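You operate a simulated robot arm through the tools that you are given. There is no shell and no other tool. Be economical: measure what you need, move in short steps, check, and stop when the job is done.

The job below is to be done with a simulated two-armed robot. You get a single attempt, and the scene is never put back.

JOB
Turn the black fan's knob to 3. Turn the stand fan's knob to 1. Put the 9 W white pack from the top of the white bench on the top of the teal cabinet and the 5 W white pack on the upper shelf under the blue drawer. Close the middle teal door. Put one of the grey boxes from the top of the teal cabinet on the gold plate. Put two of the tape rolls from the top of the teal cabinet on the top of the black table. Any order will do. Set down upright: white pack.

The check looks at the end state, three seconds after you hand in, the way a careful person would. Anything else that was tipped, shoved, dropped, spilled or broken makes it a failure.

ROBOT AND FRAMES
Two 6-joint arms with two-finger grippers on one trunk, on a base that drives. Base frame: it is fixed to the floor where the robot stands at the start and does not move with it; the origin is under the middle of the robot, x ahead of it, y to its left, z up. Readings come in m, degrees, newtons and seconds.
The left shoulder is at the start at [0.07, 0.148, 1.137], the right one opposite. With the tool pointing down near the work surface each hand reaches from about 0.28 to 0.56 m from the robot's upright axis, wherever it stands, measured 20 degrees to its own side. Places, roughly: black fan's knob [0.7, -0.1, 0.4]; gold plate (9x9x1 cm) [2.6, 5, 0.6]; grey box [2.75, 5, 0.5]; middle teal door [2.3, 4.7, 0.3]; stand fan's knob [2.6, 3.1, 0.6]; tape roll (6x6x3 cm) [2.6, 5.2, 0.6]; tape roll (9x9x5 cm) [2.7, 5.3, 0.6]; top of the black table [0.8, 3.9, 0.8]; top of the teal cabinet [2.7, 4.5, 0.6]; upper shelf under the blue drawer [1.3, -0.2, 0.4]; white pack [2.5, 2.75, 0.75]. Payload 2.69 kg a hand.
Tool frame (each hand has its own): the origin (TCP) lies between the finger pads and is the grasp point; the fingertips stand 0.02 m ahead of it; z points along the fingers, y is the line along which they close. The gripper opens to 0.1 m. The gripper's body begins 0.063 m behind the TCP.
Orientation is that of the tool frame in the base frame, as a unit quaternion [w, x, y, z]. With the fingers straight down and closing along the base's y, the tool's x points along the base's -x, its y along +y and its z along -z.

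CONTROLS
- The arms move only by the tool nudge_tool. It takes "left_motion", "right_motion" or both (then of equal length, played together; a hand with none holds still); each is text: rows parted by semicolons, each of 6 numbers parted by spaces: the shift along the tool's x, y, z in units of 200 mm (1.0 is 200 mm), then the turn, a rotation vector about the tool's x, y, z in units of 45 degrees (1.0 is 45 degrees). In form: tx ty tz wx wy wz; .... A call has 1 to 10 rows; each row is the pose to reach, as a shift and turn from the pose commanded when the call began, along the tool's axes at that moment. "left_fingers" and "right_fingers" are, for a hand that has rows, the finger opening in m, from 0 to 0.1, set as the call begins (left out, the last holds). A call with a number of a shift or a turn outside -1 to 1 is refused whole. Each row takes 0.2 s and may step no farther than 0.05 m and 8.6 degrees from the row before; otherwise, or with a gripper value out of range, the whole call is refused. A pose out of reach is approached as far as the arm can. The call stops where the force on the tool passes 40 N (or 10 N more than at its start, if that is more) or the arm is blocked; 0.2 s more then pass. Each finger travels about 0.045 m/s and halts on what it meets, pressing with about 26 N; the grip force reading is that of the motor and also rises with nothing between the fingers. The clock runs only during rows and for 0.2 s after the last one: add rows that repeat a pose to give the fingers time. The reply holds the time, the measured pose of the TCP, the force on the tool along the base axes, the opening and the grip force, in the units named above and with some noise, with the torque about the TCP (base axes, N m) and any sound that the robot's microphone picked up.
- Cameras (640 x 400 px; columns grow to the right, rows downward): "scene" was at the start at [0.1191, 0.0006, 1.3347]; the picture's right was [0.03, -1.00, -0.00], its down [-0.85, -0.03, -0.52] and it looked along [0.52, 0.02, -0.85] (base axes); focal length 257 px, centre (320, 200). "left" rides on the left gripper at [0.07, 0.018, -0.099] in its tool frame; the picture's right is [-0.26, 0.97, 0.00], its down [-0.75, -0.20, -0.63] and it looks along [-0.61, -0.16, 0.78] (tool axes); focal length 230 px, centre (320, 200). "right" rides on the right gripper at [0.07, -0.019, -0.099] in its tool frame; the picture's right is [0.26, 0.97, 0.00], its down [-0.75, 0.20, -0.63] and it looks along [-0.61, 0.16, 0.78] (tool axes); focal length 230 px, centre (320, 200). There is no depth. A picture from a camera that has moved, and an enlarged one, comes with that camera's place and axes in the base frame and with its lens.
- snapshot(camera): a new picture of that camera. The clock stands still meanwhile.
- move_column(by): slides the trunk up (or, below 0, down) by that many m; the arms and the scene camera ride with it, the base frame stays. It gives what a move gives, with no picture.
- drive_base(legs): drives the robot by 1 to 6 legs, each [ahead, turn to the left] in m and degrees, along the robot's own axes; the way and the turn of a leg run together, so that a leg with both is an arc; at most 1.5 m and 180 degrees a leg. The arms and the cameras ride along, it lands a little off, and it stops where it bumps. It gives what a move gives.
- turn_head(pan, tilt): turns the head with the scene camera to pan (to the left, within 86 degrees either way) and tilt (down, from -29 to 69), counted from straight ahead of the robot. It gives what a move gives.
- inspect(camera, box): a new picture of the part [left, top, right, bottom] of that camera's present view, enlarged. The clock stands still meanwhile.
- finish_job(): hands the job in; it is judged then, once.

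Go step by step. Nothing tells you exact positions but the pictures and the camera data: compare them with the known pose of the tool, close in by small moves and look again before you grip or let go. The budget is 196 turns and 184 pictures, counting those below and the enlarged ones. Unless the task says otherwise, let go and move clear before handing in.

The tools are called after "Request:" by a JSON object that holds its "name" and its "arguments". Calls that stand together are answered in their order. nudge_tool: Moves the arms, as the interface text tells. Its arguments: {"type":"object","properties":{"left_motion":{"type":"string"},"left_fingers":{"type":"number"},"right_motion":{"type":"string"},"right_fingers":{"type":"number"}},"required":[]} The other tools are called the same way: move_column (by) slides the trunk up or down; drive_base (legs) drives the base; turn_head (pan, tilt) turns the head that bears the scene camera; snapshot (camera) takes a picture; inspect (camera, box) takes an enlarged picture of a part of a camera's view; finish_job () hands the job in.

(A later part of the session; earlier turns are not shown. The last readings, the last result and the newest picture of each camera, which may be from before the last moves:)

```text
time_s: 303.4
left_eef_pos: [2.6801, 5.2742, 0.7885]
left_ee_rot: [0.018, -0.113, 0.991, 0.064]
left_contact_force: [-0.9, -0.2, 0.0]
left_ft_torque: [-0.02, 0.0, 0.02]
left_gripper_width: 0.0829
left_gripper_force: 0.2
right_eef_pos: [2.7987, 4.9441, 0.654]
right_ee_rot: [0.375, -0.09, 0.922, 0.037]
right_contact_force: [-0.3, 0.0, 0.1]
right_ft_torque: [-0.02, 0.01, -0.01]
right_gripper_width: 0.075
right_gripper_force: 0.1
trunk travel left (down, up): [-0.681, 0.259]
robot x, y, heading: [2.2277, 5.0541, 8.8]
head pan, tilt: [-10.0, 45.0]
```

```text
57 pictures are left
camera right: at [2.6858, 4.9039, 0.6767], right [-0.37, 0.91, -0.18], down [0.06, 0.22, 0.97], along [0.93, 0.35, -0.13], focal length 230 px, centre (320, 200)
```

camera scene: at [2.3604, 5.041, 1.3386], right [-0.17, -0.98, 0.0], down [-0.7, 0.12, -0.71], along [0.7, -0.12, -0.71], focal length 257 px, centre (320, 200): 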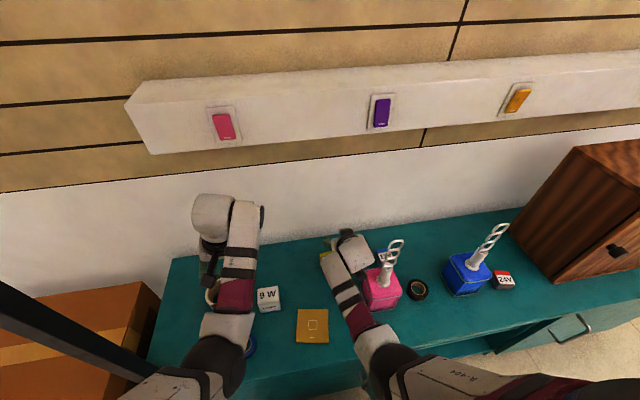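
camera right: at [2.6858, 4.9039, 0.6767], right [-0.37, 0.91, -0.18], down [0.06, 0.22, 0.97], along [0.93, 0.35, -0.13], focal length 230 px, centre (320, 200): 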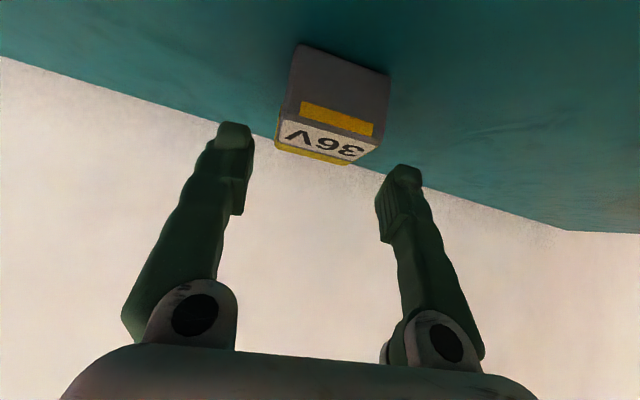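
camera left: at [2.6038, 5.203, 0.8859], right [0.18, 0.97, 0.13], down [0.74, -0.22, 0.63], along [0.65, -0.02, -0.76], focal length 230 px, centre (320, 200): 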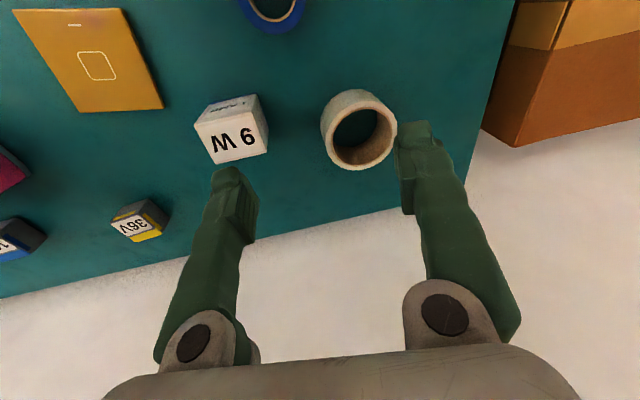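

Request:
{"name": "nudge_tool", "arguments": {"right_motion": "0.045 0.015 0.045 0 0 0; 0.09 0.015 0.09 0 0 0; 0.125 0.015 0.13 0 0 0; 0.125 0.015 0.13 0 0 0"}}

Request:
{"name": "nudge_tool", "arguments": {"right_motion": "0 0 0 0 0 0; 0 0 0 0 0 0; 0 0 0 0 0 0; 0 0 0 0 0 0", "right_fingers": 0.03}}

Request:
{"name": "snapshot", "arguments": {"camera": "right"}}

```text
time_s: 304.4
left_eef_pos: [2.6774, 5.2741, 0.7917]
left_ee_rot: [0.018, -0.114, 0.991, 0.063]
left_contact_force: [-0.3, 0.7, -0.3]
left_ft_torque: [0.0, 0.03, -0.03]
left_gripper_width: 0.0828
left_gripper_force: 0.0
right_eef_pos: [2.7981, 4.9475, 0.6206]
right_ee_rot: [0.375, -0.089, 0.922, 0.036]
right_contact_force: [-2.1, 0.2, 10.0]
right_ft_torque: [0.07, 0.02, -0.05]
right_gripper_width: 0.075
right_gripper_force: 0.2
trunk travel left (down, up): [-0.681, 0.259]
robot x, y, heading: [2.2298, 5.0572, 8.9]
head pan, tilt: [-10.0, 45.0]
```

```text
time_s: 305.4
left_eef_pos: [2.6767, 5.2745, 0.7905]
left_ee_rot: [0.019, -0.115, 0.991, 0.063]
left_contact_force: [-1.1, -0.1, 0.6]
left_ft_torque: [0.02, -0.01, 0.03]
left_gripper_width: 0.0831
left_gripper_force: 0.1
right_eef_pos: [2.7974, 4.9494, 0.6217]
right_ee_rot: [0.377, -0.09, 0.921, 0.036]
right_contact_force: [-3.5, 4.1, 16.6]
right_ft_torque: [0.18, 0.13, -0.05]
right_gripper_width: 0.0453
right_gripper_force: 25.8
trunk travel left (down, up): [-0.681, 0.259]
robot x, y, heading: [2.2316, 5.0555, 9.0]
head pan, tilt: [-10.0, 45.0]
```

```text
56 pictures are left
camera right: at [2.6844, 4.908, 0.6429], right [-0.37, 0.91, -0.18], down [0.05, 0.22, 0.97], along [0.93, 0.35, -0.13], focal length 230 px, centre (320, 200)
```

right: 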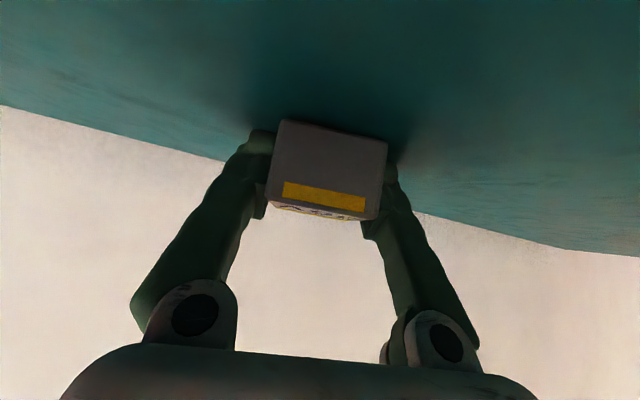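

The 36V box is gripped. Lift it, back the base 0.19 m and turn 9° left to bring it over the plate.

Request:
{"name": "nudge_tool", "arguments": {"right_motion": "-0.12 0 -0.12 0 0 0; -0.24 0 -0.24 0 0 0; -0.348 0 -0.36 0 0 0; -0.348 0 -0.36 0 0 0"}}

Request:
{"name": "drive_base", "arguments": {"legs": [[-0.18, 0], [0, 9]]}}

Request:
{"name": "snapshot", "arguments": {"camera": "right"}}

Request:
{"name": "snapshot", "arguments": {"camera": "scene"}}

```text
time_s: 306.4
left_eef_pos: [2.6808, 5.2731, 0.791]
left_ee_rot: [0.017, -0.114, 0.991, 0.063]
left_contact_force: [-0.1, 0.3, -0.3]
left_ft_torque: [0.02, 0.0, 0.01]
left_gripper_width: 0.0829
left_gripper_force: 0.1
right_eef_pos: [2.7986, 4.9479, 0.7191]
right_ee_rot: [0.373, -0.089, 0.923, 0.036]
right_contact_force: [-0.3, 0.2, -0.4]
right_ft_torque: [-0.02, 0.02, 0.01]
right_gripper_width: 0.0452
right_gripper_force: 26.0
trunk travel left (down, up): [-0.681, 0.259]
robot x, y, heading: [2.2322, 5.0567, 8.8]
head pan, tilt: [-10.0, 45.0]
```

```text
time_s: 308.5
left_eef_pos: [2.4627, 5.3125, 0.7922]
left_ee_rot: [0.015, -0.19, 0.98, 0.064]
left_contact_force: [0.0, -0.3, -0.4]
left_ft_torque: [0.0, 0.0, 0.0]
left_gripper_width: 0.0829
left_gripper_force: 0.0
right_eef_pos: [2.6302, 5.009, 0.7188]
right_ee_rot: [0.37, -0.16, 0.913, 0.065]
right_contact_force: [0.4, 0.2, -0.9]
right_ft_torque: [-0.02, -0.02, 0.01]
right_gripper_width: 0.045
right_gripper_force: 26.2
trunk travel left (down, up): [-0.681, 0.259]
robot x, y, heading: [2.0521, 5.0293, 17.8]
head pan, tilt: [-10.0, 45.0]
```

```text
55 pictures are left
camera right: at [2.5243, 4.9508, 0.7405], right [-0.5, 0.84, -0.18], down [0.03, 0.22, 0.97], along [0.86, 0.49, -0.13], focal length 230 px, centre (320, 200)
```

right: 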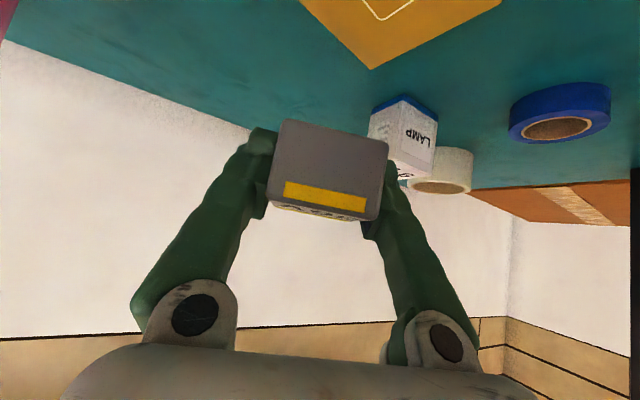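

```text
54 pictures are left
camera scene: at [2.1789, 5.0535, 1.3387], right [0.14, -0.99, 0.0], down [-0.7, -0.1, -0.71], along [0.7, 0.1, -0.71], focal length 257 px, centre (320, 200)
```

scene: 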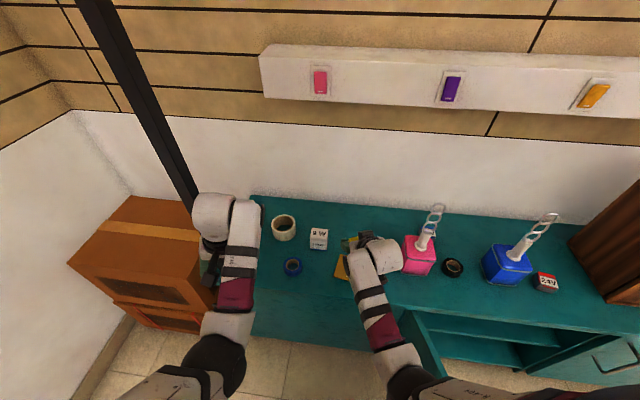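

Request:
{"name": "nudge_tool", "arguments": {"right_motion": "0.1 0.05 0.07 0 0 0; 0.19 0.05 0.16 0 0 0; 0.28 0.05 0.25 0 0 0; 0.28 0.05 0.25 0 0 0"}}

Request:
{"name": "nudge_tool", "arguments": {"right_motion": "0.014 0 0.014 0 0 0; 0.028 0 0.028 0 0 0; 0.028 0 0.028 0 0 0"}}

Request:
{"name": "snapshot", "arguments": {"camera": "right"}}

```text
time_s: 309.5
left_eef_pos: [2.4615, 5.3129, 0.7918]
left_ee_rot: [0.014, -0.189, 0.98, 0.064]
left_contact_force: [0.1, 0.4, 0.5]
left_ft_torque: [-0.01, 0.0, 0.02]
left_gripper_width: 0.0831
left_gripper_force: 0.0
right_eef_pos: [2.6207, 5.0168, 0.6435]
right_ee_rot: [0.369, -0.161, 0.913, 0.066]
right_contact_force: [-0.8, -0.4, -1.0]
right_ft_torque: [-0.01, -0.05, 0.01]
right_gripper_width: 0.0453
right_gripper_force: 25.8
trunk travel left (down, up): [-0.681, 0.259]
robot x, y, heading: [2.0498, 5.0288, 17.7]
head pan, tilt: [-10.0, 45.0]
```

```text
time_s: 310.3
left_eef_pos: [2.4624, 5.3123, 0.791]
left_ee_rot: [0.015, -0.189, 0.98, 0.063]
left_contact_force: [0.4, -0.6, 0.5]
left_ft_torque: [-0.03, 0.01, 0.06]
left_gripper_width: 0.0831
left_gripper_force: 0.1
right_eef_pos: [2.6209, 5.0169, 0.6364]
right_ee_rot: [0.37, -0.161, 0.913, 0.065]
right_contact_force: [-0.6, -0.4, 0.4]
right_ft_torque: [0.05, -0.03, 0.01]
right_gripper_width: 0.0446
right_gripper_force: 26.2
trunk travel left (down, up): [-0.681, 0.259]
robot x, y, heading: [2.0495, 5.0292, 17.9]
head pan, tilt: [-10.0, 45.0]
```

```text
53 pictures are left
camera right: at [2.5161, 4.9581, 0.6579], right [-0.5, 0.84, -0.18], down [0.03, 0.22, 0.97], along [0.86, 0.49, -0.13], focal length 230 px, centre (320, 200)
```

right: 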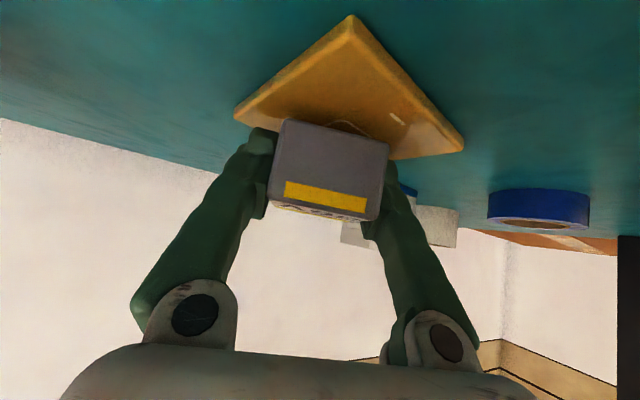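

Request:
{"name": "nudge_tool", "arguments": {"right_motion": "0.014 0.03 0.014 0 0 0; 0.021 0.03 0.021 0 0 0; 0.021 0.03 0.021 0 0 0"}}

Request:
{"name": "nudge_tool", "arguments": {"right_motion": "0.01 0 0.01 0 0 0; 0.018 0 0.018 0 0 0; 0.018 0 0.018 0 0 0"}}

```text
time_s: 311.1
left_eef_pos: [2.4622, 5.3123, 0.7913]
left_ee_rot: [0.014, -0.189, 0.98, 0.064]
left_contact_force: [0.2, 0.2, 1.1]
left_ft_torque: [-0.03, 0.0, 0.0]
left_gripper_width: 0.0831
left_gripper_force: 0.1
right_eef_pos: [2.6188, 5.0222, 0.6307]
right_ee_rot: [0.37, -0.161, 0.913, 0.066]
right_contact_force: [-0.2, 0.0, -0.1]
right_ft_torque: [0.02, 0.0, 0.03]
right_gripper_width: 0.0447
right_gripper_force: 25.2
trunk travel left (down, up): [-0.681, 0.259]
robot x, y, heading: [2.0477, 5.0286, 18.0]
head pan, tilt: [-10.0, 45.0]
```

```text
time_s: 311.9
left_eef_pos: [2.4599, 5.3111, 0.792]
left_ee_rot: [0.016, -0.19, 0.98, 0.065]
left_contact_force: [0.1, 1.0, 0.5]
left_ft_torque: [0.03, -0.02, 0.0]
left_gripper_width: 0.083
left_gripper_force: 0.1
right_eef_pos: [2.6201, 5.0229, 0.6297]
right_ee_rot: [0.375, -0.161, 0.911, 0.065]
right_contact_force: [2.7, -3.3, 21.4]
right_ft_torque: [-0.27, 0.12, 0.04]
right_gripper_width: 0.045
right_gripper_force: 27.0
trunk travel left (down, up): [-0.681, 0.259]
robot x, y, heading: [2.0515, 5.0292, 17.8]
head pan, tilt: [-10.0, 45.0]
```

Contact. Ease, release, and retreat up and back along the tool.

Request:
{"name": "nudge_tool", "arguments": {"right_motion": "-0.014 0 -0.014 0 0 0; -0.014 0 -0.014 0 0 0"}}

Request:
{"name": "nudge_tool", "arguments": {"right_motion": "0 0 0 0 0 0; 0 0 0 0 0 0; 0 0 0 0 0 0; -0.1 0 -0.12 0 0 0; -0.2 0 -0.24 0 0 0; -0.32 0 -0.33 0 0 0; -0.4 0 -0.42 0 0 0; -0.4 0 -0.42 0 0 0", "right_fingers": 0.07}}

Request:
{"name": "snapshot", "arguments": {"camera": "right"}}

```text
time_s: 312.5
left_eef_pos: [2.4623, 5.3117, 0.7927]
left_ee_rot: [0.015, -0.191, 0.979, 0.064]
left_contact_force: [0.0, 0.3, -0.1]
left_ft_torque: [0.0, 0.0, -0.02]
left_gripper_width: 0.083
left_gripper_force: 0.0
right_eef_pos: [2.6192, 5.0224, 0.6306]
right_ee_rot: [0.371, -0.16, 0.913, 0.065]
right_contact_force: [2.9, 0.5, 12.6]
right_ft_torque: [-0.07, -0.15, -0.03]
right_gripper_width: 0.0451
right_gripper_force: 25.9
trunk travel left (down, up): [-0.681, 0.259]
robot x, y, heading: [2.0469, 5.0321, 18.0]
head pan, tilt: [-10.0, 45.0]
```

```text
time_s: 314.3
left_eef_pos: [2.462, 5.3133, 0.7922]
left_ee_rot: [0.014, -0.189, 0.98, 0.064]
left_contact_force: [0.7, 1.0, 0.7]
left_ft_torque: [0.02, 0.0, -0.01]
left_gripper_width: 0.0829
left_gripper_force: 0.0
right_eef_pos: [2.6187, 5.0169, 0.7432]
right_ee_rot: [0.369, -0.161, 0.914, 0.061]
right_contact_force: [-0.2, 0.0, -0.1]
right_ft_torque: [-0.01, 0.0, -0.02]
right_gripper_width: 0.0699
right_gripper_force: 0.1
trunk travel left (down, up): [-0.681, 0.259]
robot x, y, heading: [2.0511, 5.0316, 17.8]
head pan, tilt: [-10.0, 45.0]
```

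```text
52 pictures are left
camera right: at [2.5121, 4.9598, 0.7658], right [-0.5, 0.84, -0.18], down [0.03, 0.23, 0.97], along [0.86, 0.48, -0.14], focal length 230 px, centre (320, 200)
```

right: 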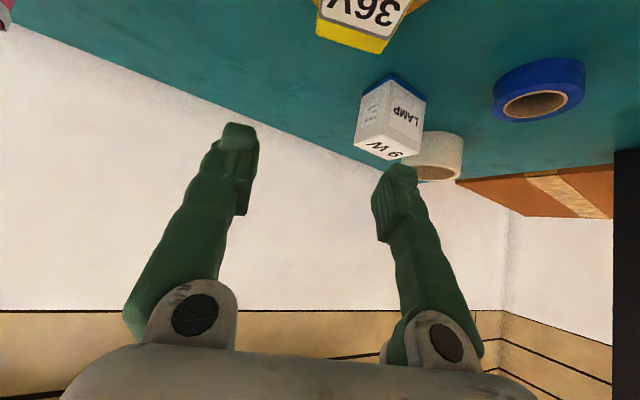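

The grey box sits on the gold plate. Now the door: I back off, turn to H≈8° so the right hand comes to the door's outer side, and make a fist lowered to door height.

Request:
{"name": "drive_base", "arguments": {"legs": [[-0.35, 0], [0, -10]]}}

Request:
{"name": "nudge_tool", "arguments": {"right_motion": "0.12 0 0.12 0 0 0; 0.24 0 0.24 0 0 0; 0.348 0 0.36 0 0 0; 0.348 0 0.36 0 0 0; 0.348 0 0.36 0 0 0; 0.348 0 0.36 0 0 0", "right_fingers": 0.0}}

Request:
{"name": "move_column", "arguments": {"by": -0.14}}

Request:
{"name": "turn_head", "arguments": {"pan": -15, "tilt": 40}}

Request:
{"name": "snapshot", "arguments": {"camera": "scene"}}

```text
time_s: 317.3
left_eef_pos: [2.1698, 5.1301, 0.7906]
left_ee_rot: [0.019, -0.105, 0.992, 0.063]
left_contact_force: [0.5, -0.3, 0.7]
left_ft_torque: [0.02, 0.02, -0.03]
left_gripper_width: 0.083
left_gripper_force: 0.1
right_eef_pos: [2.2741, 4.8138, 0.7445]
right_ee_rot: [0.375, -0.083, 0.923, 0.03]
right_contact_force: [-0.3, -0.8, 0.8]
right_ft_torque: [0.01, -0.01, -0.03]
right_gripper_width: 0.0702
right_gripper_force: 0.0
trunk travel left (down, up): [-0.681, 0.259]
robot x, y, heading: [1.7119, 4.9166, 8.0]
head pan, tilt: [-10.0, 45.0]
```

```text
time_s: 318.7
left_eef_pos: [2.1703, 5.1308, 0.7909]
left_ee_rot: [0.018, -0.105, 0.992, 0.064]
left_contact_force: [-0.9, -0.3, -0.2]
left_ft_torque: [0.02, 0.0, 0.01]
left_gripper_width: 0.0831
left_gripper_force: 0.1
right_eef_pos: [2.2739, 4.8127, 0.6438]
right_ee_rot: [0.374, -0.082, 0.923, 0.03]
right_contact_force: [0.4, 0.1, -0.4]
right_ft_torque: [0.02, 0.01, -0.02]
right_gripper_width: 0.0
right_gripper_force: 26.3
trunk travel left (down, up): [-0.681, 0.259]
robot x, y, heading: [1.714, 4.9273, 7.7]
head pan, tilt: [-10.0, 45.0]
```

```text
time_s: 320.4
left_eef_pos: [2.17, 5.1302, 0.6518]
left_ee_rot: [0.018, -0.105, 0.992, 0.063]
left_contact_force: [-0.3, 0.4, -0.4]
left_ft_torque: [-0.01, 0.0, -0.04]
left_gripper_width: 0.0829
left_gripper_force: 0.0
right_eef_pos: [2.2742, 4.8143, 0.5045]
right_ee_rot: [0.374, -0.082, 0.923, 0.03]
right_contact_force: [0.2, 0.1, 0.2]
right_ft_torque: [-0.01, 0.01, 0.0]
right_gripper_width: 0.0
right_gripper_force: 25.7
trunk travel left (down, up): [-0.541, 0.399]
robot x, y, heading: [1.7151, 4.9188, 8.1]
head pan, tilt: [-10.0, 45.0]
```

```text
time_s: 321.0
left_eef_pos: [2.1698, 5.1303, 0.6501]
left_ee_rot: [0.019, -0.105, 0.992, 0.064]
left_contact_force: [0.3, -0.2, -0.7]
left_ft_torque: [-0.02, -0.01, 0.0]
left_gripper_width: 0.0831
left_gripper_force: 0.0
right_eef_pos: [2.2746, 4.8133, 0.5049]
right_ee_rot: [0.374, -0.083, 0.923, 0.031]
right_contact_force: [0.5, 0.3, 0.7]
right_ft_torque: [0.01, 0.0, -0.03]
right_gripper_width: 0.0002
right_gripper_force: 26.5
trunk travel left (down, up): [-0.541, 0.399]
robot x, y, heading: [1.7147, 4.9261, 7.9]
head pan, tilt: [-15.0, 40.0]
```

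```text
51 pictures are left
camera scene: at [1.8505, 4.9164, 1.2058], right [-0.12, -0.99, 0.0], down [-0.64, 0.08, -0.77], along [0.76, -0.09, -0.64], focal length 257 px, centre (320, 200)
```

scene: 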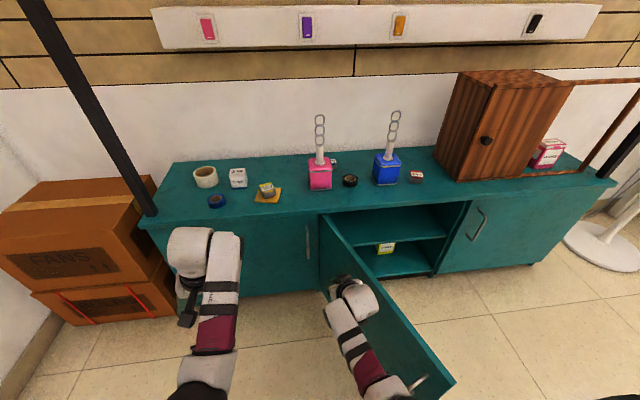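

The view is clear: the hand is on the outer side of the door. Swing right to start it closing, then push forward.

Request:
{"name": "drive_base", "arguments": {"legs": [[0, -25], [0.15, 0]]}}

Request:
{"name": "snapshot", "arguments": {"camera": "scene"}}

```text
time_s: 323.7
left_eef_pos: [2.3609, 4.8739, 0.6515]
left_ee_rot: [0.032, 0.113, 0.991, 0.057]
left_contact_force: [-0.1, -0.4, -0.7]
left_ft_torque: [-0.02, 0.02, 0.02]
left_gripper_width: 0.083
left_gripper_force: 0.1
right_eef_pos: [2.3187, 4.5432, 0.5036]
right_ee_rot: [0.371, 0.12, 0.919, -0.052]
right_contact_force: [-0.1, -0.2, 0.0]
right_ft_torque: [0.01, -0.02, -0.03]
right_gripper_width: 0.0002
right_gripper_force: 26.3
trunk travel left (down, up): [-0.541, 0.399]
robot x, y, heading: [1.8605, 4.8831, -17.2]
head pan, tilt: [-15.0, 40.0]
```

```text
50 pictures are left
camera scene: at [1.9804, 4.8155, 1.2058], right [-0.53, -0.85, 0.0], down [-0.55, 0.34, -0.77], along [0.65, -0.41, -0.64], focal length 257 px, centre (320, 200)
```

scene: 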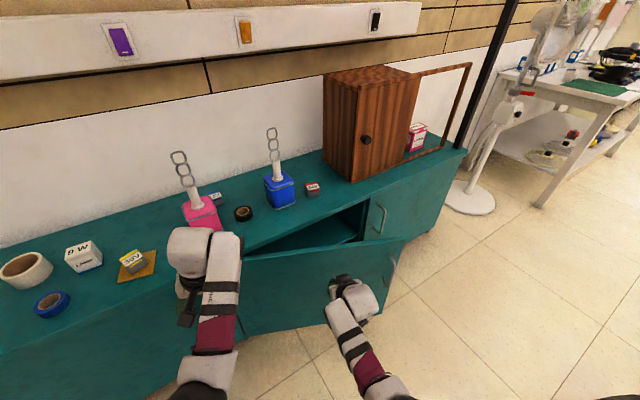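

Request:
{"name": "drive_base", "arguments": {"legs": [[0.17, 0]]}}

Request:
{"name": "drive_base", "arguments": {"legs": [[0.025, 0]]}}

Request:
{"name": "snapshot", "arguments": {"camera": "scene"}}

```text
time_s: 325.1
left_eef_pos: [2.5204, 4.8259, 0.6508]
left_ee_rot: [0.032, 0.112, 0.992, 0.057]
left_contact_force: [0.3, 0.1, 0.6]
left_ft_torque: [0.03, 0.0, -0.01]
left_gripper_width: 0.0831
left_gripper_force: 0.1
right_eef_pos: [2.4804, 4.4923, 0.5048]
right_ee_rot: [0.371, 0.12, 0.92, -0.052]
right_contact_force: [0.6, -0.4, 0.2]
right_ft_torque: [0.02, 0.02, 0.02]
right_gripper_width: 0.0
right_gripper_force: 29.4
trunk travel left (down, up): [-0.541, 0.399]
robot x, y, heading: [2.0211, 4.8233, -17.1]
head pan, tilt: [-15.0, 40.0]
```

```text
time_s: 325.9
left_eef_pos: [2.5461, 4.8178, 0.6512]
left_ee_rot: [0.032, 0.111, 0.992, 0.057]
left_contact_force: [0.5, -1.2, -0.8]
left_ft_torque: [0.02, -0.02, 0.03]
left_gripper_width: 0.0828
left_gripper_force: 0.0
right_eef_pos: [2.5053, 4.4856, 0.5043]
right_ee_rot: [0.372, 0.119, 0.919, -0.051]
right_contact_force: [0.5, 0.0, -0.1]
right_ft_torque: [-0.03, 0.01, -0.02]
right_gripper_width: 0.0003
right_gripper_force: 29.2
trunk travel left (down, up): [-0.541, 0.399]
robot x, y, heading: [2.0445, 4.8194, -16.8]
head pan, tilt: [-15.0, 40.0]
```

```text
49 pictures are left
camera scene: at [2.166, 4.7586, 1.2059], right [-0.53, -0.85, 0.0], down [-0.54, 0.34, -0.77], along [0.65, -0.41, -0.64], focal length 257 px, centre (320, 200)
```

scene: 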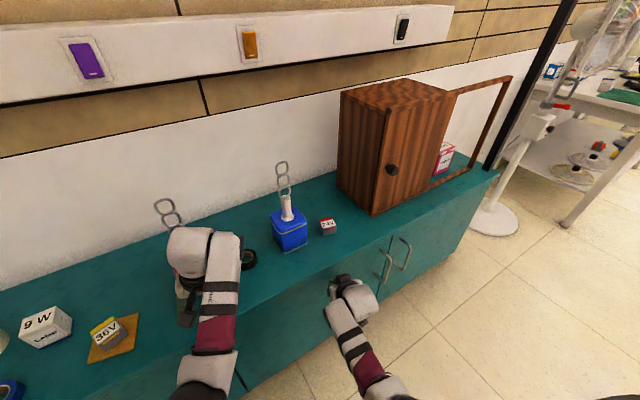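

Request:
{"name": "drive_base", "arguments": {"legs": [[0.012, 0]]}}

Request:
{"name": "inspect", "arguments": {"camera": "scene", "box": [240, 210, 440, 335]}}

```text
time_s: 326.7
left_eef_pos: [2.5545, 4.8126, 0.6515]
left_ee_rot: [0.036, 0.112, 0.991, 0.058]
left_contact_force: [-0.4, 0.4, 1.2]
left_ft_torque: [0.03, 0.0, 0.02]
left_gripper_width: 0.0832
left_gripper_force: 0.1
right_eef_pos: [2.5124, 4.4818, 0.503]
right_ee_rot: [0.369, 0.121, 0.92, -0.053]
right_contact_force: [-28.0, 0.3, 0.1]
right_ft_torque: [0.06, 0.02, 0.12]
right_gripper_width: 0.0001
right_gripper_force: 29.6
trunk travel left (down, up): [-0.541, 0.399]
robot x, y, heading: [2.0589, 4.8181, -17.2]
head pan, tilt: [-15.0, 40.0]
```

```text
3.20 times, centred on (340, 272) of scene
camera zoom: at [2.173, 4.755, 1.2062], right [-0.53, -0.85, 0.0], down [-0.54, 0.34, -0.77], along [0.65, -0.41, -0.64], focal length 823 px, centre (256, -32)
```

zoom: 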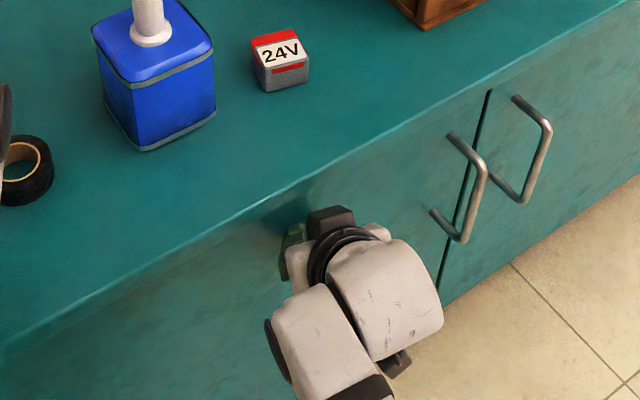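

The door is flush shut, with a firm 28 N on the face. Now the tape rolls: I'll back away, square up to H=0 in line with the black roll, and ready the right hand above it.

Request:
{"name": "drive_base", "arguments": {"legs": [[-0.2, 0], [0, 17]]}}

Request:
{"name": "move_column", "arguments": {"by": 0.09}}

Request:
{"name": "nudge_tool", "arguments": {"right_motion": "-0.14 0 -0.144 0 0 0; -0.28 0 -0.288 0 0 0; -0.417 0 -0.43 0 0 0; -0.417 0 -0.43 0 0 0; -0.417 0 -0.43 0 0 0", "right_fingers": 0.08}}

Request:
{"name": "snapshot", "arguments": {"camera": "scene"}}

```text
time_s: 329.3
left_eef_pos: [2.342, 5.0189, 0.6489]
left_ee_rot: [0.025, -0.034, 0.997, 0.061]
left_contact_force: [-0.3, 0.2, 0.2]
left_ft_torque: [-0.02, 0.0, 0.02]
left_gripper_width: 0.0831
left_gripper_force: 0.0
right_eef_pos: [2.3976, 4.6885, 0.501]
right_ee_rot: [0.37, -0.016, 0.929, 0.001]
right_contact_force: [-0.2, -0.2, 0.4]
right_ft_torque: [0.0, -0.01, 0.02]
right_gripper_width: 0.0
right_gripper_force: 29.5
trunk travel left (down, up): [-0.541, 0.399]
robot x, y, heading: [1.8648, 4.8754, -0.3]
head pan, tilt: [-15.0, 40.0]
```

```text
time_s: 330.5
left_eef_pos: [2.3445, 5.0187, 0.74]
left_ee_rot: [0.025, -0.035, 0.997, 0.062]
left_contact_force: [-0.7, -0.7, -1.0]
left_ft_torque: [0.01, -0.01, 0.01]
left_gripper_width: 0.0831
left_gripper_force: 0.1
right_eef_pos: [2.3975, 4.6889, 0.5907]
right_ee_rot: [0.37, -0.016, 0.929, 0.002]
right_contact_force: [-0.7, 0.2, 0.0]
right_ft_torque: [0.04, 0.02, -0.03]
right_gripper_width: 0.0002
right_gripper_force: 29.5
trunk travel left (down, up): [-0.631, 0.309]
robot x, y, heading: [1.8644, 4.8752, -0.6]
head pan, tilt: [-15.0, 40.0]
```

```text
time_s: 331.7
left_eef_pos: [2.3424, 5.0189, 0.7406]
left_ee_rot: [0.025, -0.035, 0.997, 0.062]
left_contact_force: [-1.0, 0.4, 0.7]
left_ft_torque: [-0.01, 0.03, -0.03]
left_gripper_width: 0.0831
left_gripper_force: 0.1
right_eef_pos: [2.3986, 4.6855, 0.7094]
right_ee_rot: [0.369, -0.017, 0.929, -0.003]
right_contact_force: [0.4, 0.0, 0.0]
right_ft_torque: [-0.01, 0.01, 0.02]
right_gripper_width: 0.08
right_gripper_force: 0.0
trunk travel left (down, up): [-0.631, 0.309]
robot x, y, heading: [1.8609, 4.8766, -0.4]
head pan, tilt: [-15.0, 40.0]
```

```text
47 pictures are left
camera scene: at [1.9963, 4.8522, 1.2959], right [-0.27, -0.96, 0.0], down [-0.62, 0.17, -0.77], along [0.74, -0.2, -0.64], focal length 257 px, centre (320, 200)
```

scene: 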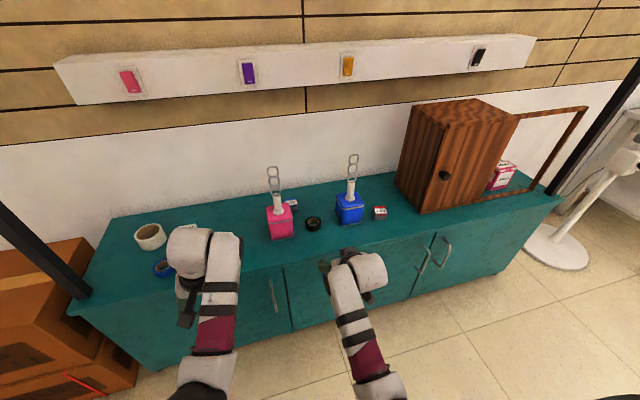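

Request:
{"name": "drive_base", "arguments": {"legs": [[0, 1], [0.25, 0]]}}

Request:
{"name": "snapshot", "arguments": {"camera": "right"}}

Request:
{"name": "inspect", "arguments": {"camera": "scene", "box": [200, 180, 420, 320]}}

```text
time_s: 333.9
left_eef_pos: [2.5913, 5.0284, 0.7402]
left_ee_rot: [0.025, -0.042, 0.997, 0.062]
left_contact_force: [0.2, 0.2, 0.4]
left_ft_torque: [0.03, 0.05, 0.0]
left_gripper_width: 0.0833
left_gripper_force: 0.0
right_eef_pos: [2.6524, 4.6975, 0.7111]
right_ee_rot: [0.372, -0.025, 0.928, 0.0]
right_contact_force: [0.0, 0.2, 0.1]
right_ft_torque: [0.0, 0.0, -0.01]
right_gripper_width: 0.08
right_gripper_force: 0.1
trunk travel left (down, up): [-0.631, 0.309]
robot x, y, heading: [2.1123, 4.8782, 0.5]
head pan, tilt: [-15.0, 40.0]
```

```text
46 pictures are left
camera right: at [2.5349, 4.6728, 0.7344], right [-0.23, 0.95, -0.2], down [0.1, 0.22, 0.97], along [0.97, 0.2, -0.15], focal length 230 px, centre (320, 200)
```

right: 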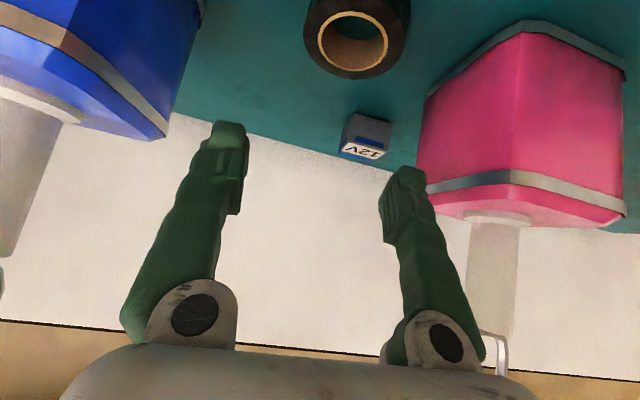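

```text
2.86 times, centred on (310, 250) of scene
camera zoom: at [2.2464, 4.8566, 1.2959], right [-0.25, -0.97, 0.0], down [-0.62, 0.16, -0.77], along [0.74, -0.19, -0.64], focal length 734 px, centre (349, 57)
```

zoom: 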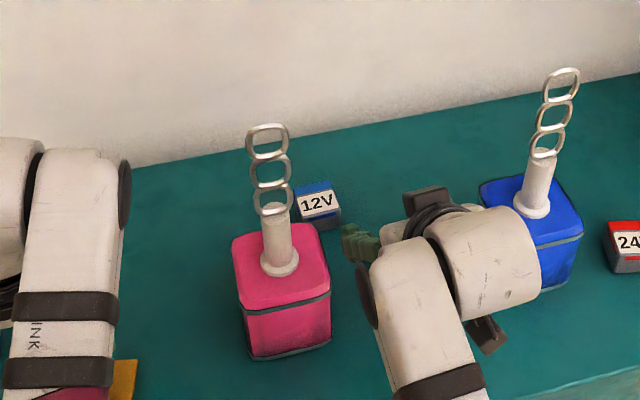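

The roll lies right under the tool between the two lamps. Lowering onto it.

Request:
{"name": "nudge_tool", "arguments": {"right_motion": "0.09 0 0.093 0 0 0; 0.18 0 0.186 0 0 0; 0.26 0 0.268 0 0 0; 0.26 0 0.268 0 0 0"}}

Request:
{"name": "snapshot", "arguments": {"camera": "right"}}

```text
time_s: 334.9
left_eef_pos: [2.5903, 5.0294, 0.7406]
left_ee_rot: [0.025, -0.042, 0.997, 0.062]
left_contact_force: [-0.3, 0.6, -0.7]
left_ft_torque: [0.03, 0.01, 0.03]
left_gripper_width: 0.0833
left_gripper_force: 0.1
right_eef_pos: [2.6517, 4.6952, 0.6368]
right_ee_rot: [0.372, -0.025, 0.928, 0.0]
right_contact_force: [0.3, 0.2, -0.5]
right_ft_torque: [0.04, -0.02, -0.01]
right_gripper_width: 0.0801
right_gripper_force: 0.0
trunk travel left (down, up): [-0.631, 0.309]
robot x, y, heading: [2.1137, 4.8772, 0.7]
head pan, tilt: [-15.0, 40.0]
```

```text
44 pictures are left
camera right: at [2.5335, 4.6712, 0.6599], right [-0.23, 0.95, -0.2], down [0.1, 0.22, 0.97], along [0.97, 0.2, -0.15], focal length 230 px, centre (320, 200)
```

right: 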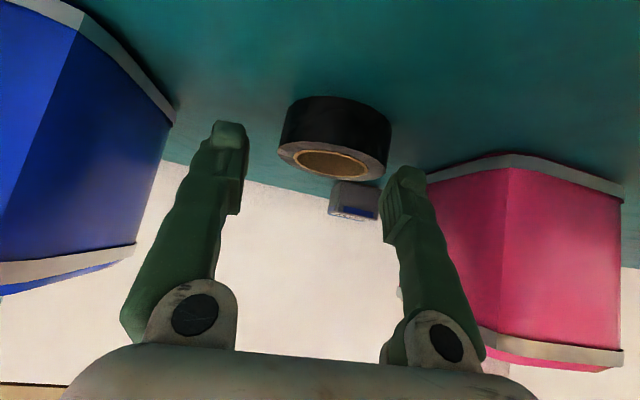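

Request:
{"name": "nudge_tool", "arguments": {"right_motion": "0.025 0.01 0.026 0 0 0; 0.045 0.01 0.047 0 0 0; 0.045 0.01 0.047 0 0 0"}}

Request:
{"name": "nudge_tool", "arguments": {"right_motion": "0 0 0 0 0 0; 0 0 0 0 0 0; 0 0 0 0 0 0; 0 0 0 0 0 0", "right_fingers": 0.045}}

Request:
{"name": "nudge_tool", "arguments": {"right_motion": "-0.12 0 -0.12 0 0 0; -0.24 0 -0.24 0 0 0; -0.35 0 -0.36 0 0 0; -0.35 0 -0.36 0 0 0"}}

Request:
{"name": "snapshot", "arguments": {"camera": "right"}}

```text
time_s: 335.7
left_eef_pos: [2.5914, 5.0294, 0.7411]
left_ee_rot: [0.025, -0.042, 0.997, 0.062]
left_contact_force: [0.4, -0.2, -0.4]
left_ft_torque: [-0.01, -0.04, 0.03]
left_gripper_width: 0.083
left_gripper_force: 0.2
right_eef_pos: [2.6519, 4.6975, 0.6234]
right_ee_rot: [0.372, -0.024, 0.928, 0.0]
right_contact_force: [-0.2, 0.3, 0.5]
right_ft_torque: [0.04, 0.0, 0.01]
right_gripper_width: 0.08
right_gripper_force: 0.1
trunk travel left (down, up): [-0.631, 0.309]
robot x, y, heading: [2.1096, 4.8755, 0.4]
head pan, tilt: [-15.0, 40.0]
```

```text
time_s: 336.7
left_eef_pos: [2.5916, 5.0284, 0.7408]
left_ee_rot: [0.025, -0.042, 0.997, 0.061]
left_contact_force: [-0.1, 0.7, 0.1]
left_ft_torque: [0.0, 0.04, 0.03]
left_gripper_width: 0.0829
left_gripper_force: 0.1
right_eef_pos: [2.6496, 4.6967, 0.624]
right_ee_rot: [0.371, -0.025, 0.928, 0.0]
right_contact_force: [0.3, -0.3, 0.6]
right_ft_torque: [-0.02, 0.02, 0.0]
right_gripper_width: 0.0552
right_gripper_force: 26.3
trunk travel left (down, up): [-0.631, 0.309]
robot x, y, heading: [2.1143, 4.8795, 0.7]
head pan, tilt: [-15.0, 40.0]
```

```text
time_s: 337.7
left_eef_pos: [2.5908, 5.0278, 0.7406]
left_ee_rot: [0.024, -0.042, 0.997, 0.062]
left_contact_force: [-1.2, 0.3, 0.2]
left_ft_torque: [0.02, -0.01, 0.0]
left_gripper_width: 0.0829
left_gripper_force: 0.2
right_eef_pos: [2.6499, 4.693, 0.7209]
right_ee_rot: [0.369, -0.024, 0.929, -0.007]
right_contact_force: [-0.9, -0.8, -0.4]
right_ft_torque: [-0.01, 0.0, 0.01]
right_gripper_width: 0.0554
right_gripper_force: 25.9
trunk travel left (down, up): [-0.631, 0.309]
robot x, y, heading: [2.1103, 4.8798, 0.5]
head pan, tilt: [-15.0, 40.0]
```

```text
43 pictures are left
camera right: at [2.5327, 4.6696, 0.7458], right [-0.23, 0.95, -0.21], down [0.11, 0.23, 0.97], along [0.97, 0.2, -0.15], focal length 230 px, centre (320, 200)
```

right: 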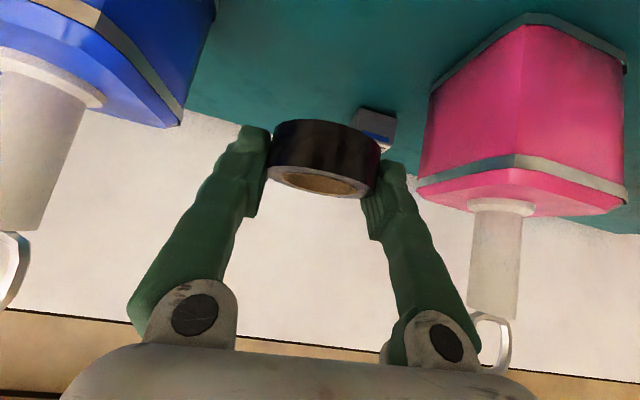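

The black roll is held. I'll back out, raise the right hand above the lamp chain height, straighten the left tool, and shift 0.17 m left for the blue roll.

Request:
{"name": "drive_base", "arguments": {"legs": [[-0.3, 0]]}}

Request:
{"name": "nudge_tool", "arguments": {"left_motion": "0 0 0.05 0.03 0.01 0.02; 0 0 0.1 0.06 0.02 0.04; 0 0 0.15 0.09 0.035 0.06; 0 0 0.15 0.12 0.05 0.08; 0 0 0.15 0.158 0.064 0.107; 0 0 0.15 0.158 0.064 0.107; 0 0 0.15 0.158 0.064 0.107", "right_motion": "-0.18 0 -0.05 0 0 0; -0.35 0 -0.12 0 0 0; -0.52 0 -0.21 0 0 0; -0.68 0 -0.31 0 0 0; -0.84 0 -0.42 0 0 0; -0.98 0 -0.51 0 0 0; -0.98 0 -0.51 0 0 0", "left_fingers": 0.085}}

Request:
{"name": "drive_base", "arguments": {"legs": [[0, -30], [-0.34, 0], [0, 30], [0.4, 0]]}}

```text
time_s: 339.7
left_eef_pos: [2.2908, 5.0244, 0.7405]
left_ee_rot: [0.024, -0.042, 0.997, 0.062]
left_contact_force: [0.1, 0.8, 0.2]
left_ft_torque: [0.01, 0.03, -0.01]
left_gripper_width: 0.083
left_gripper_force: 0.2
right_eef_pos: [2.3531, 4.6901, 0.7246]
right_ee_rot: [0.372, -0.025, 0.928, -0.007]
right_contact_force: [-0.8, -0.4, -1.0]
right_ft_torque: [-0.03, -0.01, 0.01]
right_gripper_width: 0.0555
right_gripper_force: 26.2
trunk travel left (down, up): [-0.631, 0.309]
robot x, y, heading: [1.8153, 4.8775, 0.5]
head pan, tilt: [-15.0, 40.0]
```

```text
time_s: 341.3
left_eef_pos: [2.292, 5.029, 0.711]
left_ee_rot: [-0.001, 0.0, 1.0, 0.0]
left_contact_force: [-0.1, 0.9, 0.1]
left_ft_torque: [0.0, -0.02, 0.0]
left_gripper_width: 0.0847
left_gripper_force: 0.1
right_eef_pos: [2.4247, 4.7001, 0.9342]
right_ee_rot: [0.372, -0.024, 0.928, -0.007]
right_contact_force: [0.2, 0.4, -0.4]
right_ft_torque: [-0.02, -0.01, 0.01]
right_gripper_width: 0.0555
right_gripper_force: 26.2
trunk travel left (down, up): [-0.631, 0.309]
robot x, y, heading: [1.8171, 4.874, 0.4]
head pan, tilt: [-15.0, 40.0]
```

```text
time_s: 348.6
left_eef_pos: [2.4008, 5.1945, 0.7094]
left_ee_rot: [-0.001, 0.004, 1.0, 0.0]
left_contact_force: [0.2, -0.5, -0.3]
left_ft_torque: [0.01, -0.02, 0.03]
left_gripper_width: 0.0847
left_gripper_force: 0.2
right_eef_pos: [2.5302, 4.8632, 0.9329]
right_ee_rot: [0.372, -0.021, 0.928, -0.009]
right_contact_force: [0.4, -0.3, -1.2]
right_ft_torque: [-0.01, -0.04, 0.01]
right_gripper_width: 0.0545
right_gripper_force: 26.1
trunk travel left (down, up): [-0.631, 0.309]
robot x, y, heading: [1.9214, 5.0459, -0.2]
head pan, tilt: [-15.0, 40.0]
```

Request:
{"name": "drive_base", "arguments": {"legs": [[0.19, 0]]}}

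Request:
{"name": "snapshot", "arguments": {"camera": "left"}}

Request:
{"name": "snapshot", "arguments": {"camera": "scene"}}

```text
time_s: 350.2
left_eef_pos: [2.5902, 5.1944, 0.7102]
left_ee_rot: [-0.001, 0.004, 1.0, 0.0]
left_contact_force: [0.0, 1.4, 0.2]
left_ft_torque: [-0.03, 0.02, -0.01]
left_gripper_width: 0.0847
left_gripper_force: 0.0
right_eef_pos: [2.7189, 4.8639, 0.9344]
right_ee_rot: [0.373, -0.021, 0.928, -0.009]
right_contact_force: [0.1, -0.2, -0.7]
right_ft_torque: [0.01, 0.04, -0.02]
right_gripper_width: 0.0545
right_gripper_force: 26.3
trunk travel left (down, up): [-0.631, 0.309]
robot x, y, heading: [2.1091, 5.0428, 0.1]
head pan, tilt: [-15.0, 40.0]
```

```text
42 pictures are left
camera left: at [2.5213, 5.2137, 0.8103], right [0.27, 0.96, 0.0], down [0.75, -0.21, 0.63], along [0.61, -0.17, -0.78], focal length 230 px, centre (320, 200)
```

left: 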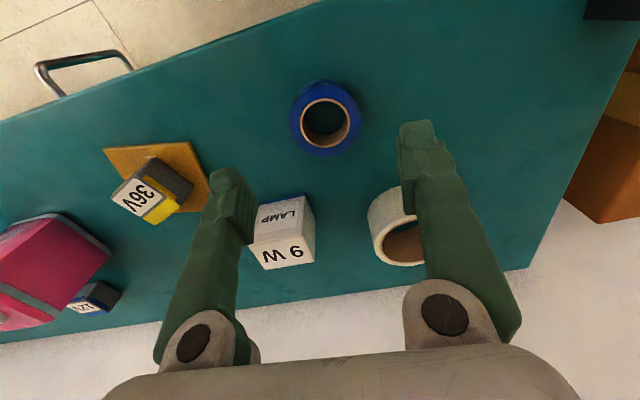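

```text
41 pictures are left
camera scene: at [2.2424, 5.0216, 1.2959], right [-0.26, -0.97, 0.0], down [-0.62, 0.17, -0.77], along [0.74, -0.2, -0.64], focal length 257 px, centre (320, 200)
```

scene: 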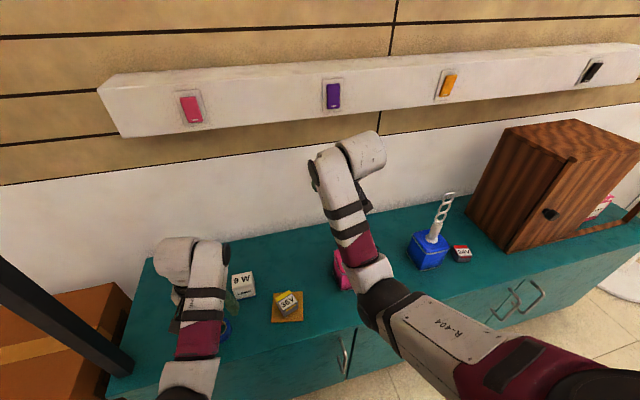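

Request:
{"name": "nudge_tool", "arguments": {"left_motion": "0 0.03 0.15 0 0 0; 0 0.03 0.3 0 0 0; 0 0.03 0.43 0 0 0; 0 0.03 0.43 0 0 0"}}

Request:
{"name": "nudge_tool", "arguments": {"left_motion": "0 0 0 0 0 0; 0 0 0 0 0 0; 0 0 0 0 0 0; 0 0 0 0 0 0", "left_fingers": 0.045}}

Request:
{"name": "nudge_tool", "arguments": {"left_motion": "0 0 -0.15 0 0 0; 0 0 -0.3 0 0 0; 0 0 -0.43 0 0 0; 0 0 -0.43 0 0 0"}}

Request:
{"name": "snapshot", "arguments": {"camera": "left"}}

```text
time_s: 351.2
left_eef_pos: [2.5896, 5.201, 0.6244]
left_ee_rot: [0.0, 0.004, 1.0, -0.001]
left_contact_force: [-0.9, -0.7, 1.0]
left_ft_torque: [0.0, 0.0, 0.03]
left_gripper_width: 0.0851
left_gripper_force: 0.0
right_eef_pos: [2.7192, 4.8628, 0.9339]
right_ee_rot: [0.371, -0.021, 0.928, -0.008]
right_contact_force: [0.4, -0.1, -1.2]
right_ft_torque: [-0.03, 0.0, 0.0]
right_gripper_width: 0.0546
right_gripper_force: 26.1
trunk travel left (down, up): [-0.631, 0.309]
robot x, y, heading: [2.1114, 5.0447, -0.1]
head pan, tilt: [-15.0, 40.0]
```

```text
time_s: 352.2
left_eef_pos: [2.5894, 5.1998, 0.6249]
left_ee_rot: [-0.001, 0.004, 1.0, 0.0]
left_contact_force: [0.3, 0.1, 0.3]
left_ft_torque: [0.02, 0.01, -0.01]
left_gripper_width: 0.0581
left_gripper_force: 25.8
right_eef_pos: [2.7204, 4.864, 0.9329]
right_ee_rot: [0.372, -0.02, 0.928, -0.009]
right_contact_force: [0.2, 0.3, -0.7]
right_ft_torque: [0.0, 0.0, 0.02]
right_gripper_width: 0.0545
right_gripper_force: 26.4
trunk travel left (down, up): [-0.631, 0.309]
robot x, y, heading: [2.111, 5.0441, 0.1]
head pan, tilt: [-15.0, 40.0]
```

```text
time_s: 353.2
left_eef_pos: [2.5903, 5.2004, 0.7115]
left_ee_rot: [-0.001, 0.005, 1.0, -0.001]
left_contact_force: [0.1, -0.3, -1.2]
left_ft_torque: [-0.02, 0.02, 0.02]
left_gripper_width: 0.0582
left_gripper_force: 26.4
right_eef_pos: [2.7189, 4.8629, 0.9343]
right_ee_rot: [0.372, -0.02, 0.928, -0.009]
right_contact_force: [0.3, -1.4, 0.0]
right_ft_torque: [0.01, 0.03, -0.02]
right_gripper_width: 0.0546
right_gripper_force: 25.9
trunk travel left (down, up): [-0.631, 0.309]
robot x, y, heading: [2.1093, 5.0442, -0.1]
head pan, tilt: [-15.0, 40.0]
```

```text
40 pictures are left
camera left: at [2.5217, 5.2192, 0.8103], right [0.27, 0.96, 0.0], down [0.75, -0.21, 0.63], along [0.61, -0.17, -0.78], focal length 230 px, centre (320, 200)
```

left: 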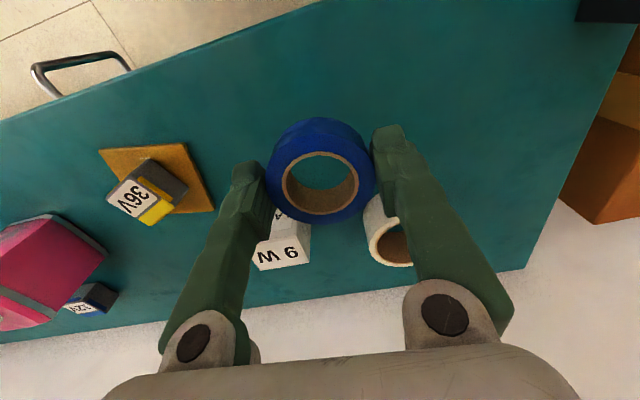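

Both rolls are held. I'll reverse away from the cabinet clear of the wall lamps and turn to look at the black table.

Request:
{"name": "drive_base", "arguments": {"legs": [[-0.3, 0], [0, 30], [-0.5, 0], [0, -60], [0, -55]]}}

Request:
{"name": "move_column", "arguments": {"by": 0.25}}

Request:
{"name": "turn_head", "arguments": {"pan": -50, "tilt": 40}}

Request:
{"name": "snapshot", "arguments": {"camera": "scene"}}

```text
time_s: 364.3
left_eef_pos: [1.5791, 4.3307, 0.7107]
left_ee_rot: [-0.001, 0.675, 0.738, 0.001]
left_contact_force: [0.7, -0.4, -0.9]
left_ft_torque: [-0.01, -0.02, 0.02]
left_gripper_width: 0.0577
left_gripper_force: 26.8
right_eef_pos: [1.2572, 4.1694, 0.9334]
right_ee_rot: [0.27, 0.608, 0.701, -0.257]
right_contact_force: [-0.3, -0.1, -0.1]
right_ft_torque: [0.0, -0.01, -0.04]
right_gripper_width: 0.0539
right_gripper_force: 26.1
trunk travel left (down, up): [-0.631, 0.309]
robot x, y, heading: [1.3771, 4.7936, -84.7]
head pan, tilt: [-15.0, 40.0]
```

```text
time_s: 366.9
left_eef_pos: [1.5798, 4.3296, 0.9596]
left_ee_rot: [-0.001, 0.675, 0.738, 0.0]
left_contact_force: [-0.1, 0.2, 0.9]
left_ft_torque: [0.04, 0.01, -0.02]
left_gripper_width: 0.0579
left_gripper_force: 25.8
right_eef_pos: [1.2568, 4.1676, 1.183]
right_ee_rot: [0.269, 0.608, 0.702, -0.256]
right_contact_force: [0.0, 0.2, -0.5]
right_ft_torque: [-0.06, 0.0, -0.01]
right_gripper_width: 0.054
right_gripper_force: 25.8
trunk travel left (down, up): [-0.881, 0.059]
robot x, y, heading: [1.3851, 4.796, -84.6]
head pan, tilt: [-15.0, 40.0]
```

```text
time_s: 367.9
left_eef_pos: [1.5781, 4.3302, 0.9622]
left_ee_rot: [0.0, 0.675, 0.738, 0.0]
left_contact_force: [-0.1, -0.6, -0.2]
left_ft_torque: [0.0, 0.01, -0.01]
left_gripper_width: 0.0576
left_gripper_force: 25.7
right_eef_pos: [1.2571, 4.1685, 1.1835]
right_ee_rot: [0.27, 0.607, 0.702, -0.256]
right_contact_force: [-0.2, -0.1, 0.0]
right_ft_torque: [-0.01, 0.02, -0.03]
right_gripper_width: 0.0542
right_gripper_force: 26.1
trunk travel left (down, up): [-0.881, 0.059]
robot x, y, heading: [1.3795, 4.7928, -84.4]
head pan, tilt: [-50.0, 40.0]
```

```text
39 pictures are left
camera scene: at [1.3246, 4.681, 1.5459], right [-0.71, 0.7, 0.0], down [0.45, 0.46, -0.77], along [-0.54, -0.55, -0.64], focal length 257 px, centre (320, 200)
```

scene: 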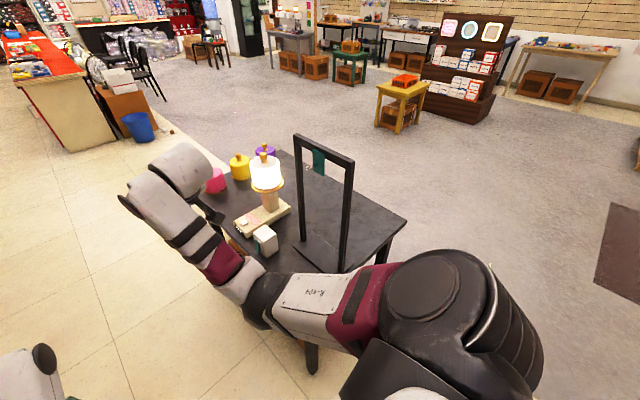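

The free part of the table top is its north-west area, beyond the black frame. I'll go round to the north side and face south.

Request:
{"name": "move_column", "arguments": {"by": 0.055}}

Request:
{"name": "drive_base", "arguments": {"legs": [[-0.1, 0], [0, -90], [0.8, 0], [0, 84]]}}

Request:
{"name": "turn_head", "arguments": {"pan": 0, "tilt": 45}}

Request:
{"name": "snapshot", "arguments": {"camera": "scene"}}

```text
time_s: 368.9
left_eef_pos: [1.5791, 4.3291, 1.0163]
left_ee_rot: [-0.001, 0.675, 0.738, 0.001]
left_contact_force: [0.0, -0.6, -0.4]
left_ft_torque: [0.0, -0.01, 0.01]
left_gripper_width: 0.0577
left_gripper_force: 25.3
right_eef_pos: [1.2572, 4.1682, 1.2382]
right_ee_rot: [0.269, 0.608, 0.702, -0.256]
right_contact_force: [-0.1, 0.3, 0.0]
right_ft_torque: [0.0, 0.0, 0.02]
right_gripper_width: 0.0543
right_gripper_force: 25.5
trunk travel left (down, up): [-0.936, 0.004]
robot x, y, heading: [1.3786, 4.7944, -84.4]
head pan, tilt: [-50.0, 40.0]
```

```text
time_s: 381.3
left_eef_pos: [0.7289, 4.3286, 1.015]
left_ee_rot: [0.0, 0.708, 0.706, 0.001]
left_contact_force: [-0.7, -0.4, -0.2]
left_ft_torque: [-0.03, -0.01, -0.02]
left_gripper_width: 0.0556
left_gripper_force: 26.3
right_eef_pos: [0.3921, 4.1986, 1.2392]
right_ee_rot: [0.258, 0.639, 0.673, -0.268]
right_contact_force: [-0.2, -0.1, 0.5]
right_ft_torque: [-0.03, 0.02, 0.0]
right_gripper_width: 0.0543
right_gripper_force: 26.1
trunk travel left (down, up): [-0.936, 0.004]
robot x, y, heading: [0.5727, 4.8099, -89.6]
head pan, tilt: [-50.0, 40.0]
```

```text
time_s: 382.5
left_eef_pos: [0.7295, 4.3289, 1.0144]
left_ee_rot: [0.0, 0.708, 0.706, 0.0]
left_contact_force: [0.3, -0.2, -0.8]
left_ft_torque: [0.0, -0.02, 0.02]
left_gripper_width: 0.0558
left_gripper_force: 26.3
right_eef_pos: [0.3943, 4.1984, 1.2383]
right_ee_rot: [0.257, 0.64, 0.673, -0.268]
right_contact_force: [1.0, 0.6, -1.0]
right_ft_torque: [-0.03, 0.02, -0.02]
right_gripper_width: 0.054
right_gripper_force: 26.0
trunk travel left (down, up): [-0.936, 0.004]
robot x, y, heading: [0.5706, 4.8069, -90.1]
head pan, tilt: [0.0, 45.0]
```

```text
38 pictures are left
camera scene: at [0.573, 4.6758, 1.5936], right [-1.0, 0.0, 0.0], down [0.0, 0.71, -0.71], along [0.0, -0.71, -0.71], focal length 257 px, centre (320, 200)
```

scene: 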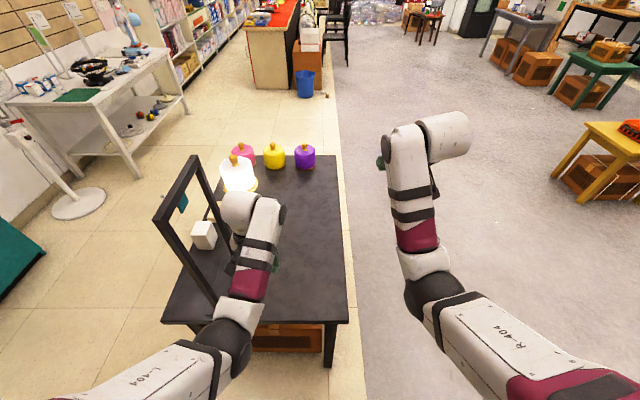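

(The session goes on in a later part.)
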